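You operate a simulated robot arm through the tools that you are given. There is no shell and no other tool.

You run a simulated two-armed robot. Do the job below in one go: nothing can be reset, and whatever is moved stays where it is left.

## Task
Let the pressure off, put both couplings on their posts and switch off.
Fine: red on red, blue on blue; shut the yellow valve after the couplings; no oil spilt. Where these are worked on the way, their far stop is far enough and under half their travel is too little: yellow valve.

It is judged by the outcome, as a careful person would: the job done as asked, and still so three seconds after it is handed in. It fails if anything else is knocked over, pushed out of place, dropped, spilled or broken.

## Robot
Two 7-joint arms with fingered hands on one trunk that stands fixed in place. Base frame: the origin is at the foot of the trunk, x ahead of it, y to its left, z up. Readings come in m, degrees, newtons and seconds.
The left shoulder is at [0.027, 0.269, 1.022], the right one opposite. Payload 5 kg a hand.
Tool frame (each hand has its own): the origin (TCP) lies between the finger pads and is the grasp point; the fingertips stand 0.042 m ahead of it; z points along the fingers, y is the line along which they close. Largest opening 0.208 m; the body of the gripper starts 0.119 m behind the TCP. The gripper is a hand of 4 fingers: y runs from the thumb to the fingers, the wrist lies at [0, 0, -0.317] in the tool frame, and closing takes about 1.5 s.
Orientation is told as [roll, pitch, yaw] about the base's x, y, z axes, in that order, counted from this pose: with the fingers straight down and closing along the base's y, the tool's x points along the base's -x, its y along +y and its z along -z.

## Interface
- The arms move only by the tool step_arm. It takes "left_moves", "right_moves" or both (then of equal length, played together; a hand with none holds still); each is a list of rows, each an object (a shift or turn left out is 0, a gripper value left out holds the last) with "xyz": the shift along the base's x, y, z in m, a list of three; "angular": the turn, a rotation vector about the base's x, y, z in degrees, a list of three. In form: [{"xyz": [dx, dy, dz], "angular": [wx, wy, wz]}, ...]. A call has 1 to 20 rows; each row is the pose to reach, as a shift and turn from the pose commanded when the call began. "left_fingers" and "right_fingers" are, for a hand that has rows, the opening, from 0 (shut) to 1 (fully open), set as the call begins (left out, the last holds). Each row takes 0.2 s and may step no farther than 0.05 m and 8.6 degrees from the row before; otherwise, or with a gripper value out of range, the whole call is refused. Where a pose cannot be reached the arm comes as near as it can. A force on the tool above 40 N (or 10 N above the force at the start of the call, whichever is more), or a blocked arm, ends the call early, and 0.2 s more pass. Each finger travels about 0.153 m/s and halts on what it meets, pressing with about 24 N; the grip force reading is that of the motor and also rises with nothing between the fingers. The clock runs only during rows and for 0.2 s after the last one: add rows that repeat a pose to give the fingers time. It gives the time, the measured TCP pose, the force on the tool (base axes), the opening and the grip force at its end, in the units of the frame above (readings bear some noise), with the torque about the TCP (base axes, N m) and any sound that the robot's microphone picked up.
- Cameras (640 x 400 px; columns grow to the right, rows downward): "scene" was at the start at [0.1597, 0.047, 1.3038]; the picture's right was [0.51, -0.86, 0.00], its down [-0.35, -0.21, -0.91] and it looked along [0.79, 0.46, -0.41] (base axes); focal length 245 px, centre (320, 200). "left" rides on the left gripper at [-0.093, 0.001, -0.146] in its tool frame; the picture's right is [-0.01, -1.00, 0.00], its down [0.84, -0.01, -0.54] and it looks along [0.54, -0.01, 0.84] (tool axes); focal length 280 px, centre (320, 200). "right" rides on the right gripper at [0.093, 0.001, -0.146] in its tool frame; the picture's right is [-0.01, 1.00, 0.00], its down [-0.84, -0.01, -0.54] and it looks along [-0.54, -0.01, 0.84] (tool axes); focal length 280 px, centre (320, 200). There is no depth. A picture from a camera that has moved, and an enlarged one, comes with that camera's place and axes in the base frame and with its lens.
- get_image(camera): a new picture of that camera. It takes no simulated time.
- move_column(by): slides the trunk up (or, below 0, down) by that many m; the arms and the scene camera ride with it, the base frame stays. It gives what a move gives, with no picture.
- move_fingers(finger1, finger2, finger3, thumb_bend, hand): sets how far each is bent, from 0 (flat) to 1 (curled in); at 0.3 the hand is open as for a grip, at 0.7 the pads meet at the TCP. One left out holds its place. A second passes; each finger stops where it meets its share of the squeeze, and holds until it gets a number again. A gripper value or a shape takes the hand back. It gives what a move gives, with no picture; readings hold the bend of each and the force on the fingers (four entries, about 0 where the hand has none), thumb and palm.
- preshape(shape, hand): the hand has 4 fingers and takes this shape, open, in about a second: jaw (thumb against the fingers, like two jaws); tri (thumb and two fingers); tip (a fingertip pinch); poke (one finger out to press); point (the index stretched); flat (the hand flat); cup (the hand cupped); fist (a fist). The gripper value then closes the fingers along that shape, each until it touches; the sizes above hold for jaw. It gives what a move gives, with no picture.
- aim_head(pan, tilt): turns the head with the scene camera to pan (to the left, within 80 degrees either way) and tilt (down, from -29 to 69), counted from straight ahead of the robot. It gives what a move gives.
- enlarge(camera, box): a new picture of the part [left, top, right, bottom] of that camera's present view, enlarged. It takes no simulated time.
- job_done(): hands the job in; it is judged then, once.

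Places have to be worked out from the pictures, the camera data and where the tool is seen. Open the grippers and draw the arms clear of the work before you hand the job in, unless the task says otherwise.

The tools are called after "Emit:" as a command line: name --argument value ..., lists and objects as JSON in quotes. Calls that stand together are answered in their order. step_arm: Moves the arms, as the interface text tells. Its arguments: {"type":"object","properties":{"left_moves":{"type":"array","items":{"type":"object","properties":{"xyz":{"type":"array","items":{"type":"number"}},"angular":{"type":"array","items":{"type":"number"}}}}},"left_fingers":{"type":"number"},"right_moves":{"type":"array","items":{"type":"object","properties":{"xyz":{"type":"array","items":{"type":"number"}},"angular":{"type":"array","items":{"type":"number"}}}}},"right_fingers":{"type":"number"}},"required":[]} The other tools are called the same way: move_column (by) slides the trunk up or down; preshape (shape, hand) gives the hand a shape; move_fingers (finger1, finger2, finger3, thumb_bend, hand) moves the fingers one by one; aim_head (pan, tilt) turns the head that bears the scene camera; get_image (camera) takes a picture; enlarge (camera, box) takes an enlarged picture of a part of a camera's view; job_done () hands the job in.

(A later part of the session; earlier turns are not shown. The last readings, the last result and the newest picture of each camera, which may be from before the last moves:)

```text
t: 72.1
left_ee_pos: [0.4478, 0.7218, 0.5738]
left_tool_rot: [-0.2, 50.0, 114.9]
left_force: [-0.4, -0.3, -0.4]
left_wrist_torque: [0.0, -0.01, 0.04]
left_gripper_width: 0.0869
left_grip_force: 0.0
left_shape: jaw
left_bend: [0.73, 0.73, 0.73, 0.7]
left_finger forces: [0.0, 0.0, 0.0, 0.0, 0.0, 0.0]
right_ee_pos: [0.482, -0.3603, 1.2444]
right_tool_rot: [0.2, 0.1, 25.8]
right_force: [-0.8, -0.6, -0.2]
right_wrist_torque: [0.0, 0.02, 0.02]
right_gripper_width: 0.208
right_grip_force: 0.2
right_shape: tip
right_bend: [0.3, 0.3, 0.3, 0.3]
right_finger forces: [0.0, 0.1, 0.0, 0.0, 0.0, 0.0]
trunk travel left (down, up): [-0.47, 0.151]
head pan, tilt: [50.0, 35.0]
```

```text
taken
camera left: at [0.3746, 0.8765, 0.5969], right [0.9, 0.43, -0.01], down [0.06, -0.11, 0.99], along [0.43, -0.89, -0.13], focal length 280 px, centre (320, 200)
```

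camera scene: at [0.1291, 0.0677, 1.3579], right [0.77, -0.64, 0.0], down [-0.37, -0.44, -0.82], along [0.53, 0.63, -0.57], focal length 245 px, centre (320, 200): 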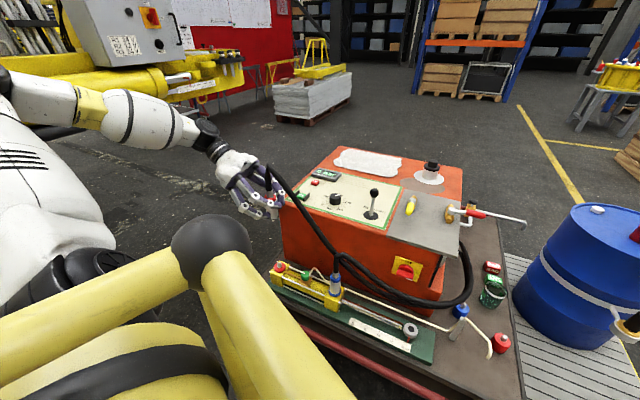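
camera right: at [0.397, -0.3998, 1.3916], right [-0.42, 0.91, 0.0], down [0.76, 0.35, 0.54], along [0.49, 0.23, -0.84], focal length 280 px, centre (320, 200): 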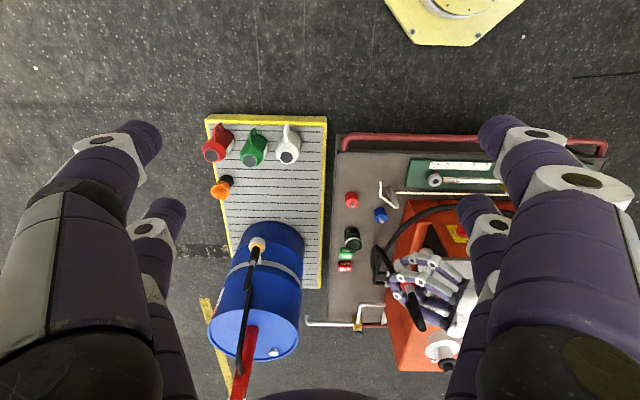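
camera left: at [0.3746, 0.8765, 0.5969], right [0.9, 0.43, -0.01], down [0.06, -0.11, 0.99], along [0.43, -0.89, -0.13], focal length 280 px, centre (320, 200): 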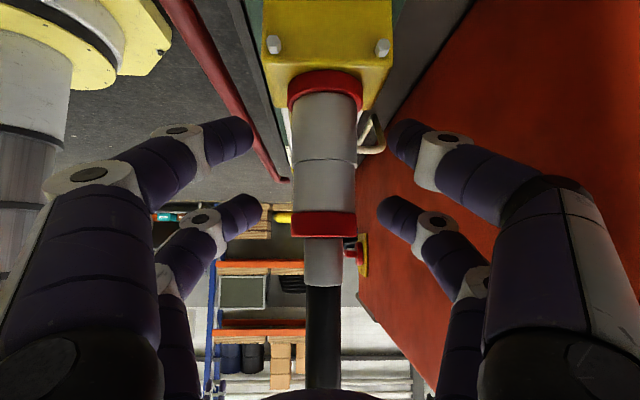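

Released; the coupling stands free. I back out along the approach line, then straighten the hand outside the trolley.

Emit:
step_arm --left_moves '[{"xyz": [-0.0082, 0.0173, 0.016]}, {"xyz": [-0.0163, 0.0347, 0.032]}, {"xyz": [-0.0245, 0.052, 0.048]}, {"xyz": [-0.0327, 0.0693, 0.064]}, {"xyz": [-0.049, 0.104, 0.0964]}, {"xyz": [-0.06, 0.125, 0.11], "angular": [5.7, 2.6, 0]}, {"xyz": [-0.07, 0.145, 0.115], "angular": [11.3, 5.3, 0]}, {"xyz": [-0.08, 0.165, 0.12], "angular": [17.0, 7.9, 0]}, {"xyz": [-0.09, 0.185, 0.126], "angular": [22.7, 10.6, 0]}, {"xyz": [-0.1, 0.2, 0.126], "angular": [28.3, 13.2, 0]}, {"xyz": [-0.108, 0.215, 0.126], "angular": [34.0, 15.8, 0]}, {"xyz": [-0.116, 0.228, 0.126], "angular": [39.6, 18.5, 0]}, {"xyz": [-0.116, 0.228, 0.126], "angular": [45.3, 21.1, 0]}]'

Emit:
step_arm --left_moves '[{"xyz": [0, 0, 0.03], "angular": [0, 0, -8]}, {"xyz": [0, 0, 0.05], "angular": [0, 0, -16]}, {"xyz": [0, 0, 0.05], "angular": [0, 0, -24]}, {"xyz": [0, 0, 0.05], "angular": [0, 0, -32]}, {"xyz": [0, 0, 0.05], "angular": [0, 0, -40]}, {"xyz": [0, 0, 0.05], "angular": [0, 0, -48]}, {"xyz": [0, 0, 0.05], "angular": [0, 0, -56]}, {"xyz": [0, 0, 0.05], "angular": [0, 0, -64]}, {"xyz": [0, 0, 0.05], "angular": [0, 0, -72]}, {"xyz": [0, 0, 0.05], "angular": [0, 0, -80]}, {"xyz": [0, 0, 0.05], "angular": [0, 0, -88]}, {"xyz": [0, 0, 0.05], "angular": [0, 0, -96]}, {"xyz": [0, 0, 0.05], "angular": [0, 0, -104]}, {"xyz": [0, 0, 0.05], "angular": [0, 0, -112]}, {"xyz": [0, 0, 0.05], "angular": [0, 0, -120]}, {"xyz": [0, 0, 0.05], "angular": [0, 0, -128]}, {"xyz": [0, 0, 0.05], "angular": [0, 0, -135]}, {"xyz": [0, 0, 0.05], "angular": [0, 0, -135]}]'

Emit:
get_image --camera "left"

Emit:
get_image --camera "scene"

```text
refused: row 5 steps farther than a row can; nothing moved
```

```text
t: 73.3
left_ee_pos: [0.4429, 0.724, 0.6227]
left_tool_rot: [0.4, 49.6, 80.1]
left_force: [-14.4, 8.0, 1.9]
left_wrist_torque: [-0.65, -1.66, 2.15]
left_gripper_width: 0.0871
left_grip_force: 0.0
left_shape: jaw
left_bend: [0.73, 0.73, 0.73, 0.7]
left_finger forces: [0.0, 0.0, 0.0, 0.0, 0.0, 15.6]
right_ee_pos: [0.4833, -0.3593, 1.2448]
right_tool_rot: [0.2, -0.1, 25.8]
right_force: [0.8, 0.5, -0.2]
right_wrist_torque: [0.07, 0.05, -0.01]
right_gripper_width: 0.2079
right_grip_force: 0.2
right_shape: tip
right_bend: [0.3, 0.3, 0.3, 0.3]
right_finger forces: [0.0, 0.1, 0.1, 0.0, 0.0, 0.0]
trunk travel left (down, up): [-0.47, 0.151]
head pan, tilt: [50.0, 35.0]
stopped in row 5 (left hand): the force on the tool passed its limit at 46 N (the readings are from after the stop); the commanded pose is now the measured one
```

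```text
taken
camera left: at [0.4738, 0.895, 0.6471], right [0.99, -0.17, -0.02], down [-0.01, -0.13, 0.99], along [-0.17, -0.98, -0.13], focal length 280 px, centre (320, 200)
```

left: 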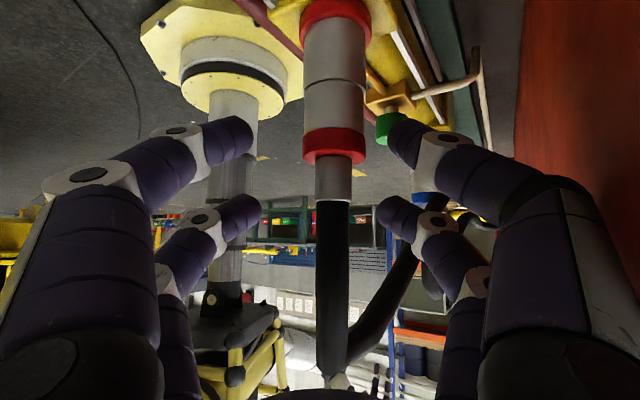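

```text
taken
camera scene: at [0.1284, 0.0676, 1.358], right [0.77, -0.64, 0.0], down [-0.37, -0.44, -0.82], along [0.53, 0.63, -0.57], focal length 245 px, centre (320, 200)
```

scene: 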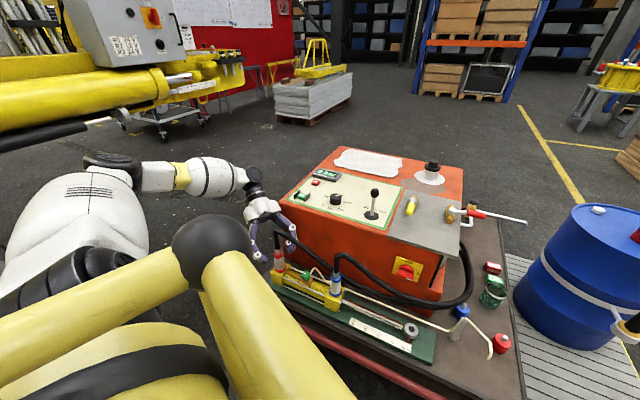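

My combined call was a mistake: the first part was refused and the yaw turn ran at the coupling, bringing the palm lightly against something (46 N, stopped). I carefully undo that rotation first.

Emit:
step_arm --left_moves '[{"xyz": [0.001, 0, 0], "angular": [0, 0, 5]}, {"xyz": [0.002, -0.001, 0], "angular": [0, 0, 12]}, {"xyz": [0.003, -0.001, 0], "angular": [0, 0, 19]}, {"xyz": [0.004, -0.002, 0], "angular": [0, 0, 27]}, {"xyz": [0.005, -0.002, 0], "angular": [0, 0, 35]}, {"xyz": [0.005, -0.002, 0], "angular": [0, 0, 35]}]'

Emit:
get_image --camera "left"

Emit:
get_image --camera "scene"

```text
t: 74.7
left_ee_pos: [0.4507, 0.7208, 0.6227]
left_tool_rot: [0.2, 49.8, 115.0]
left_force: [0.2, 0.8, -0.2]
left_wrist_torque: [-0.06, -0.01, 0.0]
left_gripper_width: 0.0874
left_grip_force: 0.1
left_shape: jaw
left_bend: [0.73, 0.73, 0.73, 0.7]
left_finger forces: [0.0, 0.0, 0.1, 0.0, 0.1, 0.1]
right_ee_pos: [0.4819, -0.3605, 1.2452]
right_tool_rot: [0.1, 0.0, 25.7]
right_force: [-0.2, 0.1, 0.1]
right_wrist_torque: [0.03, -0.03, 0.01]
right_gripper_width: 0.208
right_grip_force: 0.0
right_shape: tip
right_bend: [0.3, 0.3, 0.3, 0.3]
right_finger forces: [0.0, 0.1, 0.0, 0.1, 0.0, 0.0]
trunk travel left (down, up): [-0.47, 0.151]
head pan, tilt: [50.0, 35.0]
```

```text
taken
camera left: at [0.3786, 0.8777, 0.6468], right [0.9, 0.43, -0.01], down [0.07, -0.11, 0.99], along [0.42, -0.9, -0.13], focal length 280 px, centre (320, 200)
```

left: 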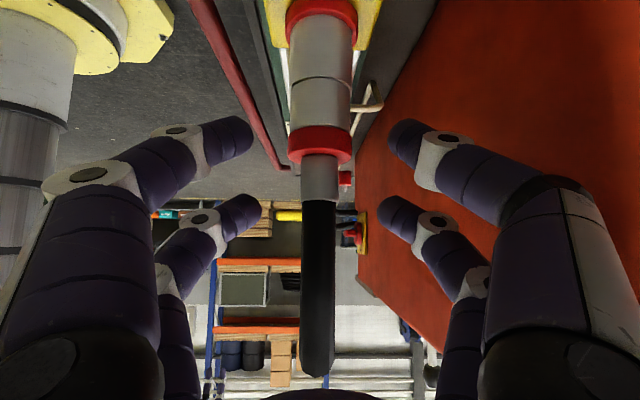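

```text
taken
camera scene: at [0.1287, 0.0677, 1.3579], right [0.77, -0.64, 0.0], down [-0.37, -0.44, -0.82], along [0.53, 0.63, -0.57], focal length 245 px, centre (320, 200)
```

scene: 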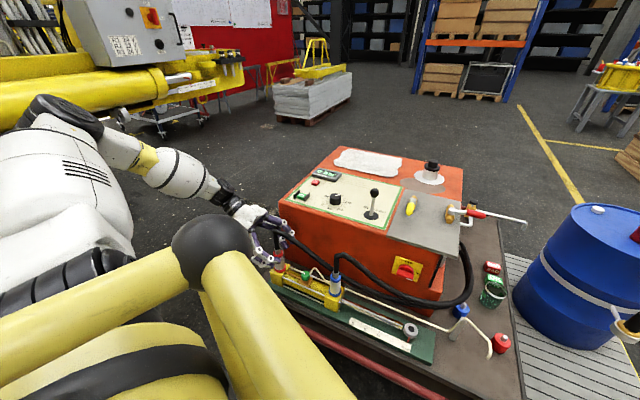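

All is back as before and nothing appears displaced. Now the correct back-out, with small steps, then straightening outside the trolley.

Emit:
step_arm --left_moves '[{"xyz": [-0.0082, 0.0173, 0.016]}, {"xyz": [-0.0163, 0.0347, 0.032]}, {"xyz": [-0.0245, 0.052, 0.048]}, {"xyz": [-0.0327, 0.0693, 0.064]}, {"xyz": [-0.041, 0.087, 0.08]}, {"xyz": [-0.05, 0.11, 0.085]}, {"xyz": [-0.06, 0.13, 0.085], "angular": [5.7, 2.6, 0]}, {"xyz": [-0.07, 0.15, 0.085], "angular": [11.3, 5.3, 0]}, {"xyz": [-0.08, 0.17, 0.085], "angular": [17.0, 7.9, 0]}, {"xyz": [-0.09, 0.19, 0.085], "angular": [22.7, 10.6, 0]}, {"xyz": [-0.1, 0.205, 0.085], "angular": [28.3, 13.2, 0]}, {"xyz": [-0.11, 0.22, 0.085], "angular": [34.0, 15.8, 0]}, {"xyz": [-0.118, 0.23, 0.085], "angular": [39.6, 18.5, 0]}, {"xyz": [-0.118, 0.23, 0.085], "angular": [45.3, 21.1, 0]}]'

Emit:
get_image --camera "left"

```text
t: 77.7
left_ee_pos: [0.3309, 0.9523, 0.7082]
left_tool_rot: [0.2, -0.3, 114.9]
left_force: [0.7, -0.8, 0.0]
left_wrist_torque: [0.06, 0.04, -0.07]
left_gripper_width: 0.0875
left_grip_force: 0.0
left_shape: jaw
left_bend: [0.73, 0.73, 0.73, 0.7]
left_finger forces: [0.0, 0.0, 0.0, 0.0, 0.1, 0.1]
right_ee_pos: [0.4834, -0.3617, 1.2444]
right_tool_rot: [0.2, 0.0, 25.7]
right_force: [0.5, 0.1, -0.3]
right_wrist_torque: [0.08, 0.07, 0.0]
right_gripper_width: 0.208
right_grip_force: 0.1
right_shape: tip
right_bend: [0.3, 0.3, 0.3, 0.3]
right_finger forces: [0.0, 0.0, 0.1, 0.0, 0.0, 0.1]
trunk travel left (down, up): [-0.47, 0.151]
head pan, tilt: [50.0, 35.0]
```

```text
taken
camera left: at [0.293, 1.0358, 0.8564], right [0.9, 0.43, 0.0], down [0.37, -0.76, 0.53], along [0.23, -0.48, -0.85], focal length 280 px, centre (320, 200)
```

left: 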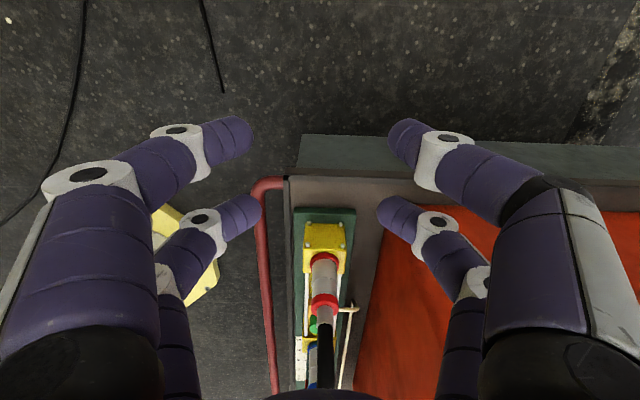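

Hand is tool-down outside the trolley. Now I turn the yaw from 115 to -20 in place.

Emit:
step_arm --left_moves '[{"xyz": [0, 0, 0.02], "angular": [0, 0, -8]}, {"xyz": [0, 0, 0.02], "angular": [0, 0, -16]}, {"xyz": [0, 0, 0.02], "angular": [0, 0, -24]}, {"xyz": [0, 0, 0.02], "angular": [0, 0, -32]}, {"xyz": [0, 0, 0.02], "angular": [0, 0, -40]}, {"xyz": [0, 0, 0.02], "angular": [0, 0, -48]}, {"xyz": [0, 0, 0.02], "angular": [0, 0, -56]}, {"xyz": [0, 0, 0.02], "angular": [0, 0, -64]}, {"xyz": [0, 0, 0.02], "angular": [0, 0, -72]}, {"xyz": [0, 0, 0.02], "angular": [0, 0, -80]}, {"xyz": [0, 0, 0.02], "angular": [0, 0, -88]}, {"xyz": [0, 0, 0.02], "angular": [0, 0, -96]}, {"xyz": [0, 0, 0.02], "angular": [0, 0, -104]}, {"xyz": [0, 0, 0.02], "angular": [0, 0, -112]}, {"xyz": [0, 0, 0.02], "angular": [0, 0, -120]}, {"xyz": [0, 0, 0.02], "angular": [0, 0, -128]}, {"xyz": [0, 0, 0.02], "angular": [0, 0, -135]}, {"xyz": [0, 0, 0.02], "angular": [0, 0, -135]}]'

Emit:
get_image --camera "left"

Emit:
get_image --camera "scene"

```text
t: 81.5
left_ee_pos: [0.333, 0.9506, 0.7273]
left_tool_rot: [0.2, -0.2, -20.1]
left_force: [-0.5, 0.2, 0.2]
left_wrist_torque: [0.02, 0.0, 0.01]
left_gripper_width: 0.0872
left_grip_force: 0.0
left_shape: jaw
left_bend: [0.73, 0.73, 0.73, 0.7]
left_finger forces: [0.0, 0.0, 0.0, 0.0, 0.0, 0.0]
right_ee_pos: [0.482, -0.3611, 1.2451]
right_tool_rot: [0.1, 0.0, 25.7]
right_force: [-0.5, -0.6, 0.1]
right_wrist_torque: [0.02, 0.01, 0.0]
right_gripper_width: 0.2078
right_grip_force: 0.1
right_shape: tip
right_bend: [0.3, 0.3, 0.3, 0.3]
right_finger forces: [0.0, 0.1, 0.1, 0.1, 0.0, 0.1]
trunk travel left (down, up): [-0.47, 0.151]
head pan, tilt: [50.0, 35.0]
```

```text
taken
camera left: at [0.4217, 0.9202, 0.8754], right [-0.33, -0.94, 0.0], down [-0.8, 0.28, 0.54], along [-0.5, 0.18, -0.84], focal length 280 px, centre (320, 200)
```

left: 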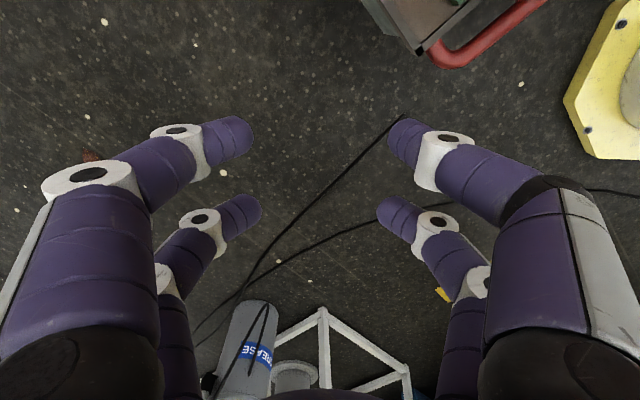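

```text
taken
camera scene: at [0.1289, 0.0675, 1.3579], right [0.77, -0.64, 0.0], down [-0.37, -0.44, -0.82], along [0.53, 0.63, -0.57], focal length 245 px, centre (320, 200)
```

scene: 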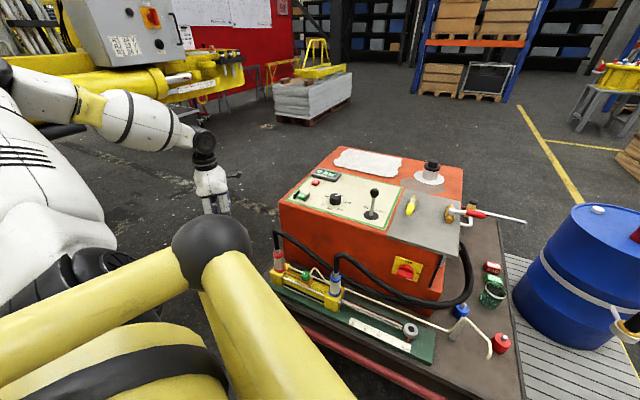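

Yaw -20 reached easily. I now tilt forward 55 deg (camera up) and move to the pre-grasp point 0.15 m back along the new approach line.

Emit:
step_arm --left_moves '[{"xyz": [0, 0, 0.01], "angular": [-2.35, -6.45, 0]}, {"xyz": [0, 0, 0.02], "angular": [-4.7, -12.9, 0]}, {"xyz": [0, -0.02, 0.02], "angular": [-7.05, -19.4, 0]}, {"xyz": [0, -0.045, 0.015], "angular": [-9.4, -25.9, 0]}, {"xyz": [0, -0.07, 0.01], "angular": [-11.75, -32.3, 0]}, {"xyz": [0, -0.095, 0.0], "angular": [-14.1, -38.8, 0]}, {"xyz": [0, -0.12, -0.01], "angular": [-16.45, -45.2, 0]}, {"xyz": [0, -0.145, -0.02], "angular": [-18.8, -51.7, 0]}, {"xyz": [0, -0.17, -0.035], "angular": [-18.8, -51.7, 0]}, {"xyz": [0, -0.187, -0.047], "angular": [-18.8, -51.7, 0]}, {"xyz": [0, -0.187, -0.047], "angular": [-18.8, -51.7, 0]}]'

Emit:
get_image --camera "left"

Emit:
get_image --camera "scene"

```text
t: 83.9
left_ee_pos: [0.3316, 0.7647, 0.6816]
left_tool_rot: [0.4, -55.2, -20.2]
left_force: [-0.2, -0.3, -0.5]
left_wrist_torque: [-0.01, 0.01, 0.0]
left_gripper_width: 0.0872
left_grip_force: 0.1
left_shape: jaw
left_bend: [0.73, 0.73, 0.73, 0.7]
left_finger forces: [0.0, 0.0, 0.0, 0.1, 0.0, 0.0]
right_ee_pos: [0.4821, -0.3601, 1.2442]
right_tool_rot: [0.2, -0.1, 25.7]
right_force: [-0.4, -0.4, -0.1]
right_wrist_torque: [0.01, -0.03, 0.0]
right_gripper_width: 0.2079
right_grip_force: 0.2
right_shape: tip
right_bend: [0.3, 0.3, 0.3, 0.3]
right_finger forces: [0.0, 0.1, 0.0, 0.0, 0.0, 0.0]
trunk travel left (down, up): [-0.47, 0.151]
head pan, tilt: [50.0, 35.0]
```

```text
taken
camera left: at [0.271, 0.7882, 0.8423], right [-0.33, -0.94, 0.01], down [-0.87, 0.3, -0.38], along [0.36, -0.13, -0.92], focal length 280 px, centre (320, 200)
```

left: 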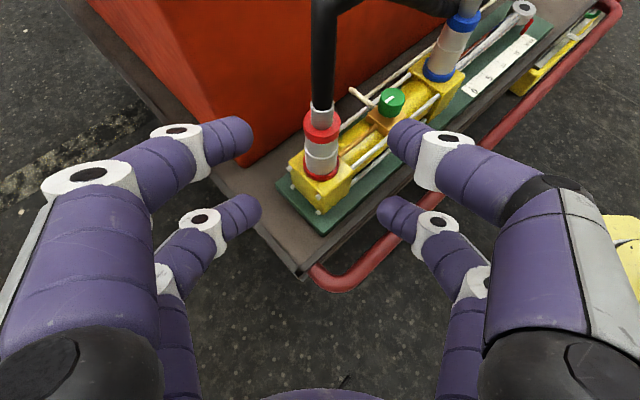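

```text
taken
camera scene: at [0.1286, 0.0674, 1.358], right [0.77, -0.64, 0.0], down [-0.37, -0.44, -0.82], along [0.53, 0.63, -0.57], focal length 245 px, centre (320, 200)
```

scene: 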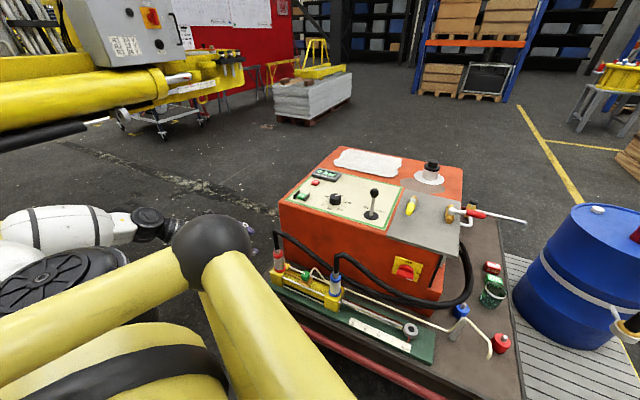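

The arm reaches this pose exactly and the coupling is centred. I advance three quarters of the way, with a slightly narrower opening because the pack corner is near the left fingers.

Emit:
step_arm --left_moves '[{"xyz": [0.0194, -0.0072, -0.0173]}, {"xyz": [0.0387, -0.0144, -0.0345]}, {"xyz": [0.0581, -0.0216, -0.0518]}, {"xyz": [0.0775, -0.0288, -0.0691]}, {"xyz": [0.0871, -0.0324, -0.0777]}, {"xyz": [0.0871, -0.0324, -0.0777]}]' --left_fingers 0.385

Emit:
get_image --camera "left"

Emit:
enlarge --camera "scene" --box '[220, 190, 360, 310]'

```text
t: 85.3
left_ee_pos: [0.4179, 0.7313, 0.6044]
left_tool_rot: [0.3, -55.1, -20.1]
left_force: [0.6, 0.6, 0.9]
left_wrist_torque: [-0.01, 0.01, 0.01]
left_gripper_width: 0.0806
left_grip_force: 0.1
left_shape: jaw
left_bend: [0.73, 0.73, 0.73, 0.7]
left_finger forces: [0.0, 0.0, 0.0, 0.0, 0.0, 0.0]
right_ee_pos: [0.4816, -0.3599, 1.2457]
right_tool_rot: [0.1, 0.0, 25.7]
right_force: [0.5, 0.6, -0.3]
right_wrist_torque: [0.01, -0.02, -0.01]
right_gripper_width: 0.2079
right_grip_force: 0.0
right_shape: tip
right_bend: [0.3, 0.3, 0.3, 0.3]
right_finger forces: [0.1, 0.0, 0.0, 0.0, 0.1, 0.0]
trunk travel left (down, up): [-0.47, 0.151]
head pan, tilt: [50.0, 35.0]
```

```text
taken
camera left: at [0.3582, 0.7557, 0.7646], right [-0.33, -0.94, 0.01], down [-0.87, 0.3, -0.38], along [0.36, -0.13, -0.92], focal length 280 px, centre (320, 200)
```

left: 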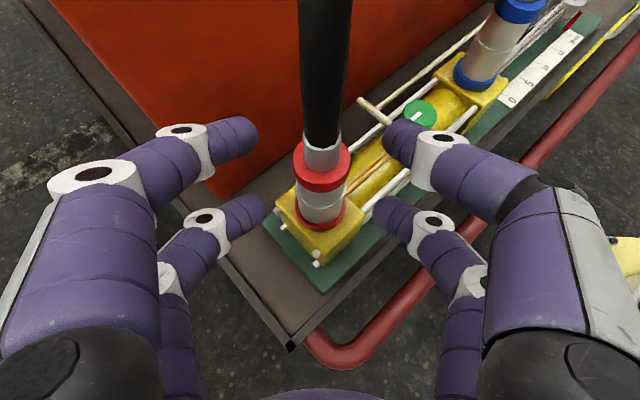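

```text
3.33 times, centred on (290, 250) of scene
camera zoom: at [0.1289, 0.0676, 1.358], right [0.77, -0.64, 0.0], down [-0.37, -0.44, -0.82], along [0.53, 0.63, -0.57], focal length 818 px, centre (420, 33)
```

zoom: 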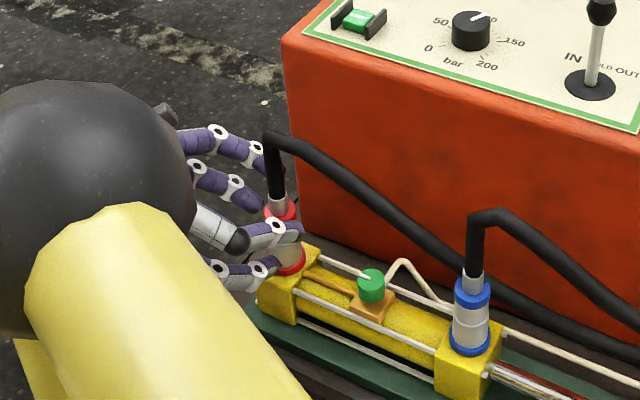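

Centred between the finger pairs. I finish the approach and close the hand.

Emit:
step_arm --left_moves '[{"xyz": [0.0075, -0.0025, -0.0066]}, {"xyz": [0.015, -0.005, -0.0132]}, {"xyz": [0.0225, -0.0075, -0.0198]}, {"xyz": [0.0299, -0.0098, -0.0264]}, {"xyz": [0.0299, -0.0098, -0.0264]}]'

Emit:
get_image --camera "left"

```text
t: 86.5
left_ee_pos: [0.4472, 0.7217, 0.5767]
left_tool_rot: [0.4, -55.3, -20.1]
left_force: [0.6, -1.0, 0.1]
left_wrist_torque: [0.05, 0.01, -0.01]
left_gripper_width: 0.0804
left_grip_force: 0.0
left_shape: jaw
left_bend: [0.73, 0.73, 0.73, 0.7]
left_finger forces: [0.0, 0.0, 0.0, 0.0, 0.1, 0.0]
right_ee_pos: [0.4818, -0.3606, 1.2454]
right_tool_rot: [0.2, 0.1, 25.7]
right_force: [0.5, -0.3, 0.1]
right_wrist_torque: [0.0, 0.03, -0.05]
right_gripper_width: 0.2079
right_grip_force: 0.0
right_shape: tip
right_bend: [0.3, 0.3, 0.3, 0.3]
right_finger forces: [0.1, 0.1, 0.1, 0.0, 0.0, 0.0]
trunk travel left (down, up): [-0.47, 0.151]
head pan, tilt: [50.0, 35.0]
```

```text
taken
camera left: at [0.3871, 0.7456, 0.7379], right [-0.33, -0.94, 0.01], down [-0.87, 0.3, -0.38], along [0.36, -0.13, -0.92], focal length 280 px, centre (320, 200)
```

left: 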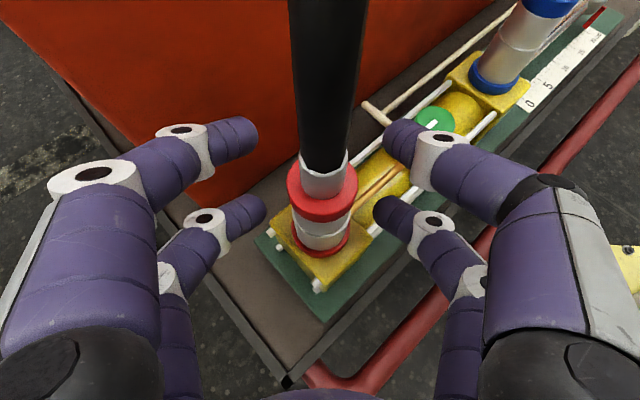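

Good, the coupling stands between the fingers. I close the hand.

Emit:
step_arm --left_moves '[{"xyz": [0, 0, 0]}, {"xyz": [0, 0, 0]}, {"xyz": [0, 0, 0]}, {"xyz": [0, 0, 0]}, {"xyz": [0, 0, 0]}, {"xyz": [0, 0, 0]}]' --left_fingers 0

Emit:
get_image --camera "left"

```text
t: 87.9
left_ee_pos: [0.4474, 0.7223, 0.5766]
left_tool_rot: [0.3, -55.2, -20.1]
left_force: [-0.1, -1.0, -0.6]
left_wrist_torque: [-0.01, -0.01, -0.02]
left_gripper_width: 0.0082
left_grip_force: 24.3
left_shape: jaw
left_bend: [0.7, 0.73, 0.73, 0.7]
left_finger forces: [0.0, 20.8, 20.0, 0.0, 0.2, 0.1]
right_ee_pos: [0.483, -0.3602, 1.2442]
right_tool_rot: [0.1, 0.1, 25.8]
right_force: [-0.1, 0.0, 0.2]
right_wrist_torque: [-0.02, -0.02, 0.01]
right_gripper_width: 0.2078
right_grip_force: 0.1
right_shape: tip
right_bend: [0.3, 0.3, 0.3, 0.3]
right_finger forces: [0.0, 0.0, 0.1, 0.0, 0.0, 0.1]
trunk travel left (down, up): [-0.47, 0.151]
head pan, tilt: [50.0, 35.0]
```

```text
taken
camera left: at [0.387, 0.7457, 0.7379], right [-0.33, -0.94, 0.01], down [-0.87, 0.3, -0.38], along [0.36, -0.13, -0.92], focal length 280 px, centre (320, 200)
```

left: 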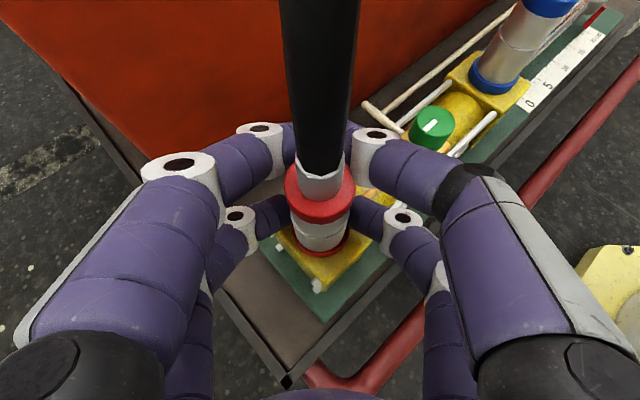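

Fingers 2 and 3 hold with about 20 N, the other pair wraps behind the neck. I pull straight up.

Emit:
step_arm --left_moves '[{"xyz": [0, 0, 0.006]}, {"xyz": [0, 0, 0.012]}, {"xyz": [0, 0, 0.018]}, {"xyz": [0, 0, 0.024]}, {"xyz": [0, 0, 0.032]}, {"xyz": [0, 0, 0.04]}]'

Emit:
get_image --camera "left"

Emit:
enlarge --camera "scene" --box '[220, 190, 360, 310]'

```text
t: 89.3
left_ee_pos: [0.4496, 0.7219, 0.6171]
left_tool_rot: [0.3, -55.1, -20.1]
left_force: [0.3, 0.5, -3.2]
left_wrist_torque: [-0.01, 0.01, 0.0]
left_gripper_width: 0.0082
left_grip_force: 23.7
left_shape: jaw
left_bend: [0.7, 0.73, 0.73, 0.7]
left_finger forces: [0.0, 20.8, 20.0, 0.1, 0.1, 0.0]
right_ee_pos: [0.4824, -0.3601, 1.2443]
right_tool_rot: [0.1, 0.0, 25.8]
right_force: [0.8, -0.2, 0.3]
right_wrist_torque: [0.02, -0.01, 0.03]
right_gripper_width: 0.2079
right_grip_force: 0.0
right_shape: tip
right_bend: [0.3, 0.3, 0.3, 0.3]
right_finger forces: [0.0, 0.0, 0.1, 0.1, 0.0, 0.0]
trunk travel left (down, up): [-0.47, 0.151]
head pan, tilt: [50.0, 35.0]
```

```text
taken
camera left: at [0.389, 0.7459, 0.7779], right [-0.33, -0.94, 0.01], down [-0.87, 0.3, -0.38], along [0.36, -0.14, -0.92], focal length 280 px, centre (320, 200)
```

left: 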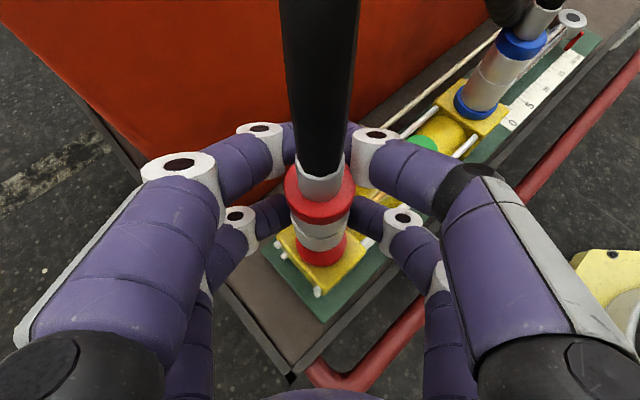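

```text
3.33 times, centred on (290, 250) of scene
camera zoom: at [0.129, 0.0676, 1.3579], right [0.77, -0.64, 0.0], down [-0.37, -0.44, -0.82], along [0.53, 0.63, -0.57], focal length 818 px, centre (420, 33)
```

zoom: 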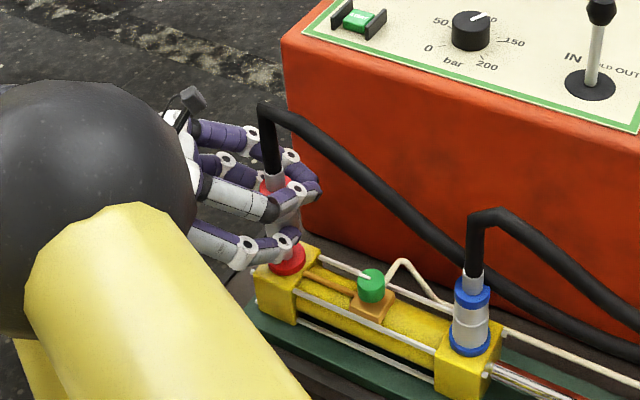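

It is off the port again. I lift to z 0.85.

Emit:
step_arm --left_moves '[{"xyz": [0, 0, 0.04]}, {"xyz": [0, 0, 0.08]}, {"xyz": [0, 0, 0.12]}, {"xyz": [0, 0, 0.16]}, {"xyz": [0, 0, 0.2]}, {"xyz": [0, 0, 0.233]}, {"xyz": [0, 0, 0.233]}]'

Emit:
get_image --camera "scene"

```text
t: 90.9
left_ee_pos: [0.4483, 0.7244, 0.8478]
left_tool_rot: [0.3, -55.2, -20.1]
left_force: [0.8, 0.8, -3.1]
left_wrist_torque: [-0.01, -0.06, 0.0]
left_gripper_width: 0.0085
left_grip_force: 24.0
left_shape: jaw
left_bend: [0.7, 0.73, 0.73, 0.7]
left_finger forces: [0.0, 20.7, 20.0, 0.0, 0.1, 0.0]
right_ee_pos: [0.4824, -0.3612, 1.2459]
right_tool_rot: [0.1, -0.1, 25.7]
right_force: [-0.8, -0.8, 0.5]
right_wrist_torque: [-0.03, 0.02, 0.01]
right_gripper_width: 0.2082
right_grip_force: 0.1
right_shape: tip
right_bend: [0.3, 0.3, 0.3, 0.3]
right_finger forces: [0.0, 0.0, 0.1, 0.0, 0.0, 0.0]
trunk travel left (down, up): [-0.47, 0.151]
head pan, tilt: [50.0, 35.0]
```

```text
taken
camera scene: at [0.129, 0.0679, 1.3578], right [0.77, -0.64, 0.0], down [-0.37, -0.44, -0.82], along [0.53, 0.63, -0.57], focal length 245 px, centre (320, 200)
```

scene: 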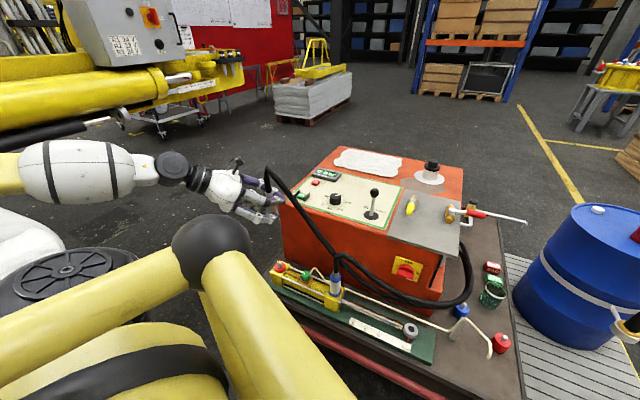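

Lifted well. I now carry it along the front, turning the heading from -20 to -65 deg on the way to keep the wrist away from the shoulder.

Emit:
step_arm --left_moves '[{"xyz": [0.0143, -0.0329, 0], "angular": [0, 0, -6]}, {"xyz": [0.0287, -0.0658, 0], "angular": [0, 0, -12]}, {"xyz": [0.043, -0.0986, 0], "angular": [0, 0, -18]}, {"xyz": [0.0574, -0.1315, 0], "angular": [0, 0, -24]}, {"xyz": [0.0717, -0.1644, 0], "angular": [0, 0, -30]}, {"xyz": [0.0861, -0.1992, 0], "angular": [0, 0, -33]}, {"xyz": [0.1005, -0.234, 0], "angular": [0, 0, -36]}, {"xyz": [0.1149, -0.2688, 0], "angular": [0, 0, -39]}, {"xyz": [0.1293, -0.3036, 0], "angular": [0, 0, -42]}, {"xyz": [0.1437, -0.3384, 0], "angular": [0, 0, -45]}, {"xyz": [0.1437, -0.3384, 0], "angular": [0, 0, -45]}]'

Emit:
aim_head --pan 35 --tilt 35

Emit:
get_image --camera "scene"

Emit:
get_image --camera "left"

```text
t: 93.3
left_ee_pos: [0.5928, 0.3824, 0.8506]
left_tool_rot: [0.3, -55.2, -65.0]
left_force: [0.5, 0.5, -3.9]
left_wrist_torque: [0.02, 0.04, -0.05]
left_gripper_width: 0.0082
left_grip_force: 23.8
left_shape: jaw
left_bend: [0.7, 0.73, 0.73, 0.7]
left_finger forces: [0.0, 20.7, 20.1, 0.0, 0.1, 0.0]
right_ee_pos: [0.4821, -0.3609, 1.2448]
right_tool_rot: [0.0, -0.1, 25.9]
right_force: [0.9, 0.1, 0.0]
right_wrist_torque: [-0.03, 0.0, 0.0]
right_gripper_width: 0.208
right_grip_force: 0.1
right_shape: tip
right_bend: [0.3, 0.3, 0.3, 0.3]
right_finger forces: [0.1, 0.0, 0.1, 0.0, 0.1, 0.0]
trunk travel left (down, up): [-0.47, 0.151]
head pan, tilt: [50.0, 35.0]
```

```text
t: 94.0
left_ee_pos: [0.5927, 0.3823, 0.85]
left_tool_rot: [0.3, -55.2, -65.0]
left_force: [0.5, -0.4, -3.1]
left_wrist_torque: [0.03, -0.01, -0.02]
left_gripper_width: 0.0081
left_grip_force: 23.5
left_shape: jaw
left_bend: [0.7, 0.73, 0.73, 0.7]
left_finger forces: [0.0, 20.8, 20.1, 0.1, 0.0, 0.1]
right_ee_pos: [0.4819, -0.361, 1.2456]
right_tool_rot: [0.1, 0.0, 25.7]
right_force: [0.9, 1.4, 0.6]
right_wrist_torque: [-0.02, 0.05, 0.0]
right_gripper_width: 0.2078
right_grip_force: 0.0
right_shape: tip
right_bend: [0.3, 0.3, 0.3, 0.3]
right_finger forces: [0.0, 0.0, 0.0, 0.0, 0.0, 0.0]
trunk travel left (down, up): [-0.47, 0.151]
head pan, tilt: [35.0, 35.0]
```

```text
taken
camera scene: at [0.1447, 0.0507, 1.3579], right [0.57, -0.82, 0.0], down [-0.47, -0.33, -0.82], along [0.67, 0.47, -0.57], focal length 245 px, centre (320, 200)
```

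scene: 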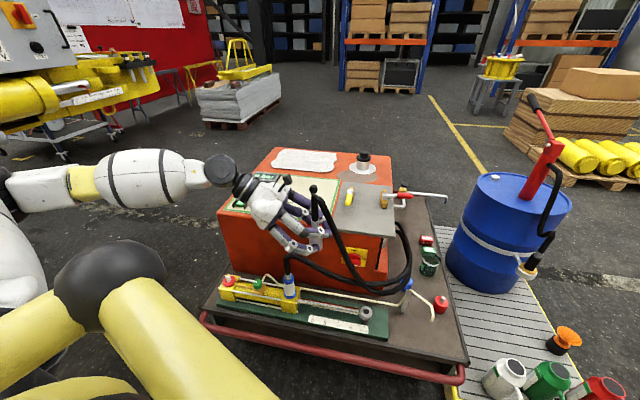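

```text
taken
camera left: at [0.5677, 0.4439, 1.0111], right [-0.9, -0.43, 0.01], down [-0.4, 0.83, -0.38], along [0.16, -0.35, -0.92], focal length 280 px, centre (320, 200)
```

left: 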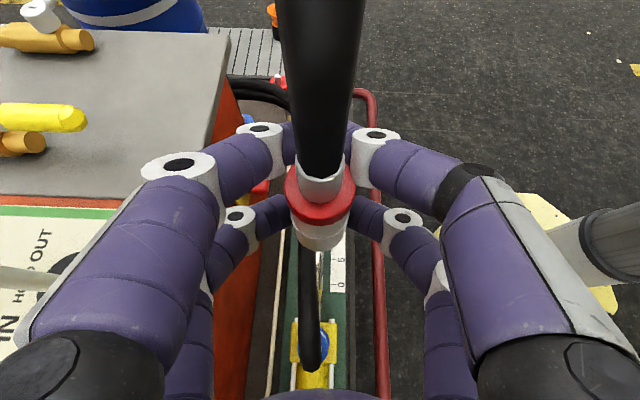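

Going well. I continue toward the posts, turning the heading back to 0 deg, with 3 cm more height to clear the plate.

Emit:
step_arm --left_moves '[{"xyz": [0.0255, -0.0305, 0.015], "angular": [0, 0, 3]}, {"xyz": [0.051, -0.061, 0.03], "angular": [0, 0, 6]}, {"xyz": [0.0765, -0.0915, 0.03], "angular": [0, 0, 9]}, {"xyz": [0.102, -0.122, 0.03], "angular": [0, 0, 12]}, {"xyz": [0.1273, -0.1523, 0.03], "angular": [0, 0, 15]}, {"xyz": [0.1523, -0.1848, 0.03], "angular": [0, 0, 21]}, {"xyz": [0.1773, -0.2173, 0.03], "angular": [0, 0, 27.5]}, {"xyz": [0.2023, -0.2498, 0.03], "angular": [0, 0, 33.5]}, {"xyz": [0.2273, -0.2823, 0.03], "angular": [0, 0, 40]}, {"xyz": [0.2373, -0.2998, 0.03], "angular": [0, 0, 46]}, {"xyz": [0.2473, -0.3173, 0.03], "angular": [0, 0, 52.5]}, {"xyz": [0.2573, -0.3348, 0.03], "angular": [0, 0, 59]}, {"xyz": [0.2673, -0.3523, 0.03], "angular": [0, 0, 65]}, {"xyz": [0.2673, -0.3523, 0.03], "angular": [0, 0, 65]}]'

Emit:
aim_head --pan 10 --tilt 38

Emit:
get_image --camera "scene"

Emit:
get_image --camera "left"

Emit:
get_image --camera "right"

```text
t: 97.0
left_ee_pos: [0.8594, 0.0321, 0.8795]
left_tool_rot: [0.2, -55.2, 0.0]
left_force: [0.9, 1.1, -4.0]
left_wrist_torque: [-0.02, 0.03, -0.02]
left_gripper_width: 0.0083
left_grip_force: 24.4
left_shape: jaw
left_bend: [0.7, 0.73, 0.73, 0.7]
left_finger forces: [0.0, 20.7, 20.3, 0.0, 0.1, 0.0]
right_ee_pos: [0.4841, -0.3591, 1.2453]
right_tool_rot: [0.1, 0.0, 25.8]
right_force: [-0.1, -0.4, -1.4]
right_wrist_torque: [-0.02, 0.05, 0.0]
right_gripper_width: 0.2079
right_grip_force: 0.0
right_shape: tip
right_bend: [0.3, 0.3, 0.3, 0.3]
right_finger forces: [0.0, 0.0, 0.1, 0.0, 0.0, 0.1]
trunk travel left (down, up): [-0.47, 0.151]
head pan, tilt: [35.0, 35.0]
```

```text
t: 97.9
left_ee_pos: [0.8608, 0.0326, 0.879]
left_tool_rot: [0.3, -55.2, -0.1]
left_force: [0.1, -0.6, -3.9]
left_wrist_torque: [0.01, 0.0, 0.0]
left_gripper_width: 0.0082
left_grip_force: 24.4
left_shape: jaw
left_bend: [0.7, 0.73, 0.73, 0.7]
left_finger forces: [0.0, 20.6, 20.5, 0.1, 0.0, 0.0]
right_ee_pos: [0.4816, -0.3599, 1.2452]
right_tool_rot: [0.1, -0.1, 25.7]
right_force: [-0.4, -0.2, 0.2]
right_wrist_torque: [0.0, 0.01, 0.0]
right_gripper_width: 0.2081
right_grip_force: 0.1
right_shape: tip
right_bend: [0.3, 0.3, 0.3, 0.3]
right_finger forces: [0.1, 0.1, 0.1, 0.0, 0.0, 0.0]
trunk travel left (down, up): [-0.47, 0.151]
head pan, tilt: [10.0, 38.0]
```

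```text
taken
camera scene: at [0.1574, 0.0151, 1.3533], right [0.17, -0.98, 0.0], down [-0.61, -0.11, -0.79], along [0.78, 0.14, -0.62], focal length 245 px, centre (320, 200)
```

scene: 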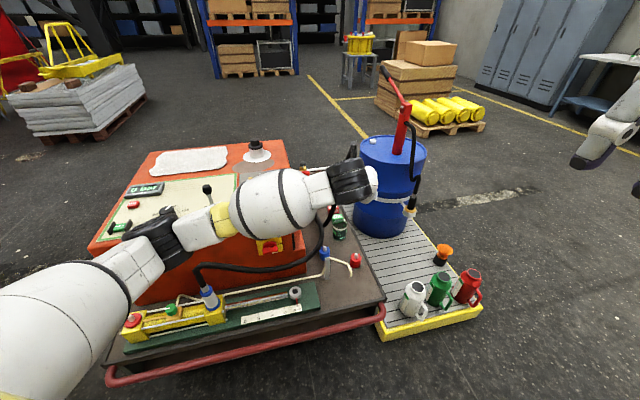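

```text
taken
camera left: at [0.7951, 0.0328, 1.0406], right [0.01, -1.0, 0.01], down [-0.92, -0.01, -0.38], along [0.38, 0.0, -0.92], focal length 280 px, centre (320, 200)
```

left: 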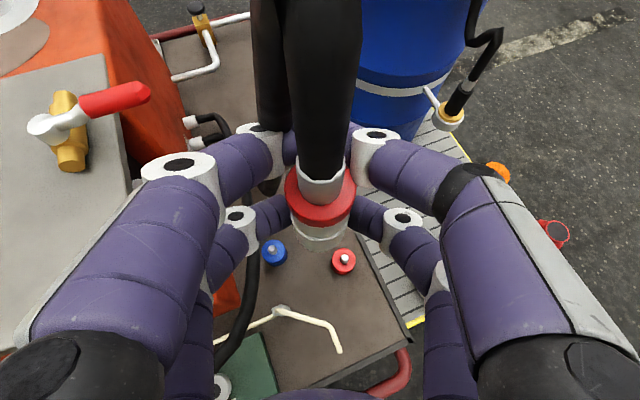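

```text
taken
camera right: at [0.397, -0.4, 1.3915], right [-0.42, 0.91, 0.0], down [0.76, 0.35, 0.54], along [0.49, 0.23, -0.84], focal length 280 px, centre (320, 200)
```

right: 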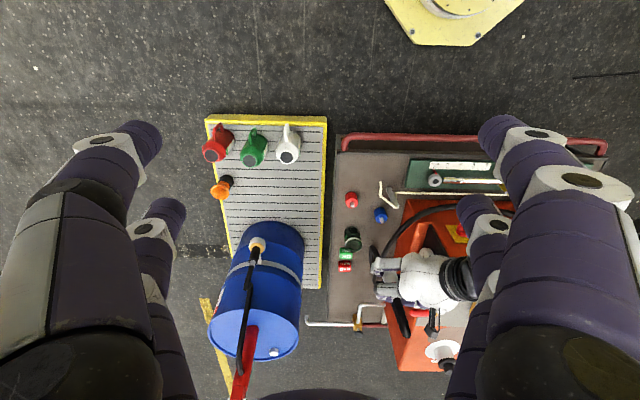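

Excellent: the left camera looks down on both posts. I zoom in to measure them.

Emit:
enlarge --camera "left" --box '[230, 210, 400, 320]'

Emit:
enlarge --camera "right" --box '[320, 170, 460, 290]'

Emit:
enlarge --camera "scene" --box '[290, 210, 400, 300]'

```text
3.64 times, centred on (315, 265) of left
camera zoom: at [0.7951, 0.0328, 1.0406], right [0.01, -1.0, 0.01], down [-0.92, -0.01, -0.38], along [0.38, 0.0, -0.92], focal length 1020 px, centre (338, -36)
```

zoom: 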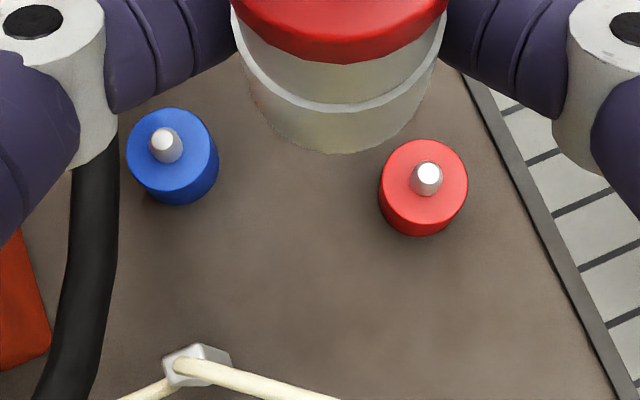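

```text
3.33 times, centred on (390, 230) of right
camera zoom: at [0.397, -0.4, 1.3915], right [-0.42, 0.91, 0.0], down [0.76, 0.35, 0.54], along [0.49, 0.23, -0.84], focal length 935 px, centre (87, 100)
```

zoom: 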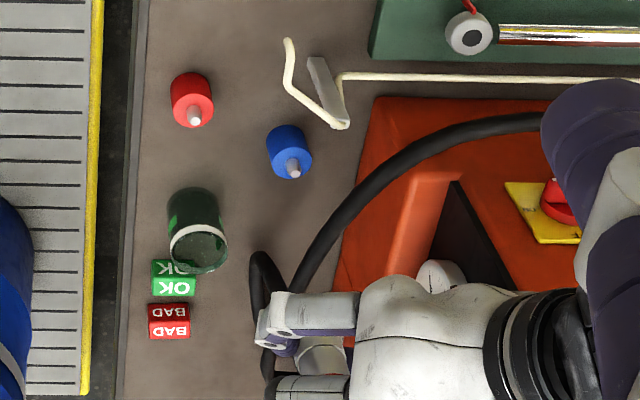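

```text
4.44 times, centred on (345, 255) of scene
camera zoom: at [0.1574, 0.0151, 1.3533], right [0.17, -0.98, 0.0], down [-0.61, -0.11, -0.79], along [0.78, 0.14, -0.62], focal length 1090 px, centre (209, -44)
```

zoom: 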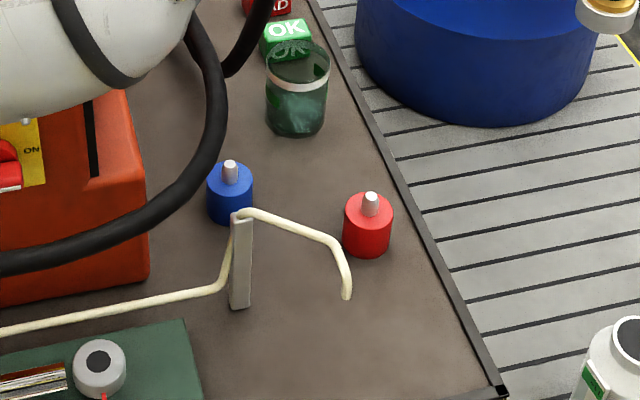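

I place the red post's tip at about (0.907, -0.0235, 0.463); the drip tube sits at z 0.52–0.54 on the left-front side, so I'll come in with heading about +27 deg. First I lower the trunk 0.12 m for better reach.

Emit:
move_column --by -0.12

Emit:
get_image --camera "left"

```text
t: 99.4
left_ee_pos: [0.8601, 0.0317, 0.7627]
left_tool_rot: [0.3, -55.3, -0.1]
left_force: [0.2, -0.7, -3.1]
left_wrist_torque: [-0.02, 0.0, 0.0]
left_gripper_width: 0.0084
left_grip_force: 24.0
left_shape: jaw
left_bend: [0.7, 0.73, 0.73, 0.7]
left_finger forces: [0.0, 20.6, 20.4, 0.0, 0.1, 0.0]
right_ee_pos: [0.4818, -0.3599, 1.1268]
right_tool_rot: [0.1, -0.2, 25.7]
right_force: [-0.3, 0.2, 0.3]
right_wrist_torque: [-0.04, -0.14, 0.01]
right_gripper_width: 0.2078
right_grip_force: 0.0
right_shape: tip
right_bend: [0.3, 0.3, 0.3, 0.3]
right_finger forces: [0.0, 0.0, 0.0, 0.1, 0.1, 0.1]
trunk travel left (down, up): [-0.35, 0.271]
head pan, tilt: [10.0, 38.0]
```

```text
taken
camera left: at [0.7948, 0.0323, 0.9225], right [0.01, -1.0, 0.01], down [-0.92, -0.01, -0.39], along [0.39, 0.0, -0.92], focal length 280 px, centre (320, 200)
```

left: 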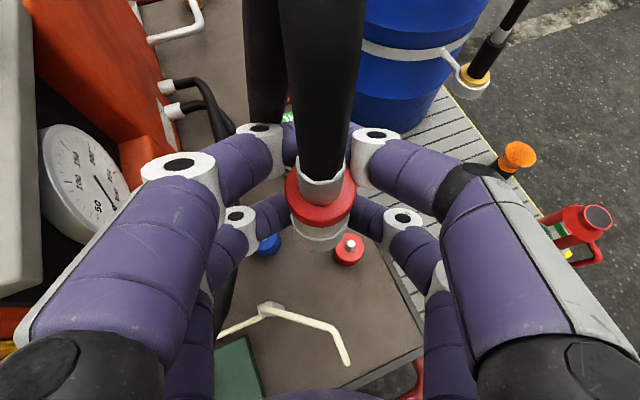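

A mechanical gauge has come into view in the pack's recess. I zoom in to read it.

Emit:
enlarge --camera "left" --box '[20, 100, 160, 260]'

Emit:
enlarge --camera "scene" --box '[90, 150, 310, 290]'

```text
2.50 times, centred on (90, 180) of left
camera zoom: at [0.7948, 0.0323, 0.9225], right [0.01, -1.0, 0.01], down [-0.92, -0.01, -0.39], along [0.39, 0.0, -0.92], focal length 701 px, centre (895, 250)
```

zoom: 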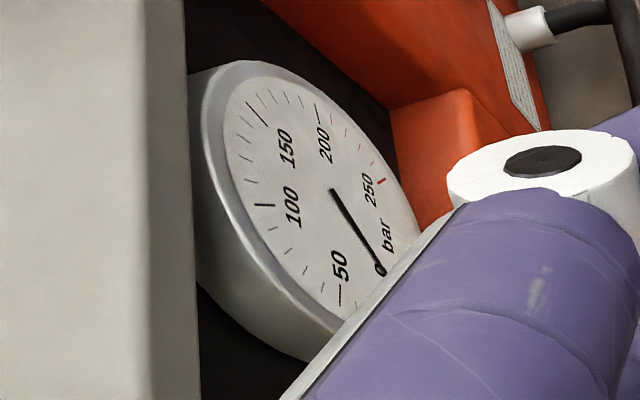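

```text
2.86 times, centred on (200, 220) of scene
camera zoom: at [0.1745, 0.0152, 1.2307], right [0.17, -0.98, 0.0], down [-0.61, -0.11, -0.79], along [0.78, 0.14, -0.62], focal length 701 px, centre (663, 143)
```

zoom: 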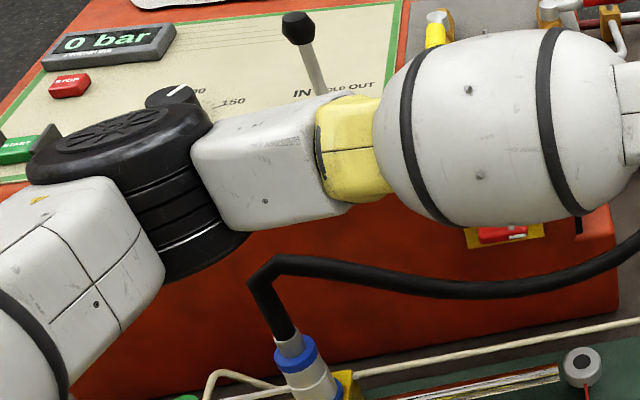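

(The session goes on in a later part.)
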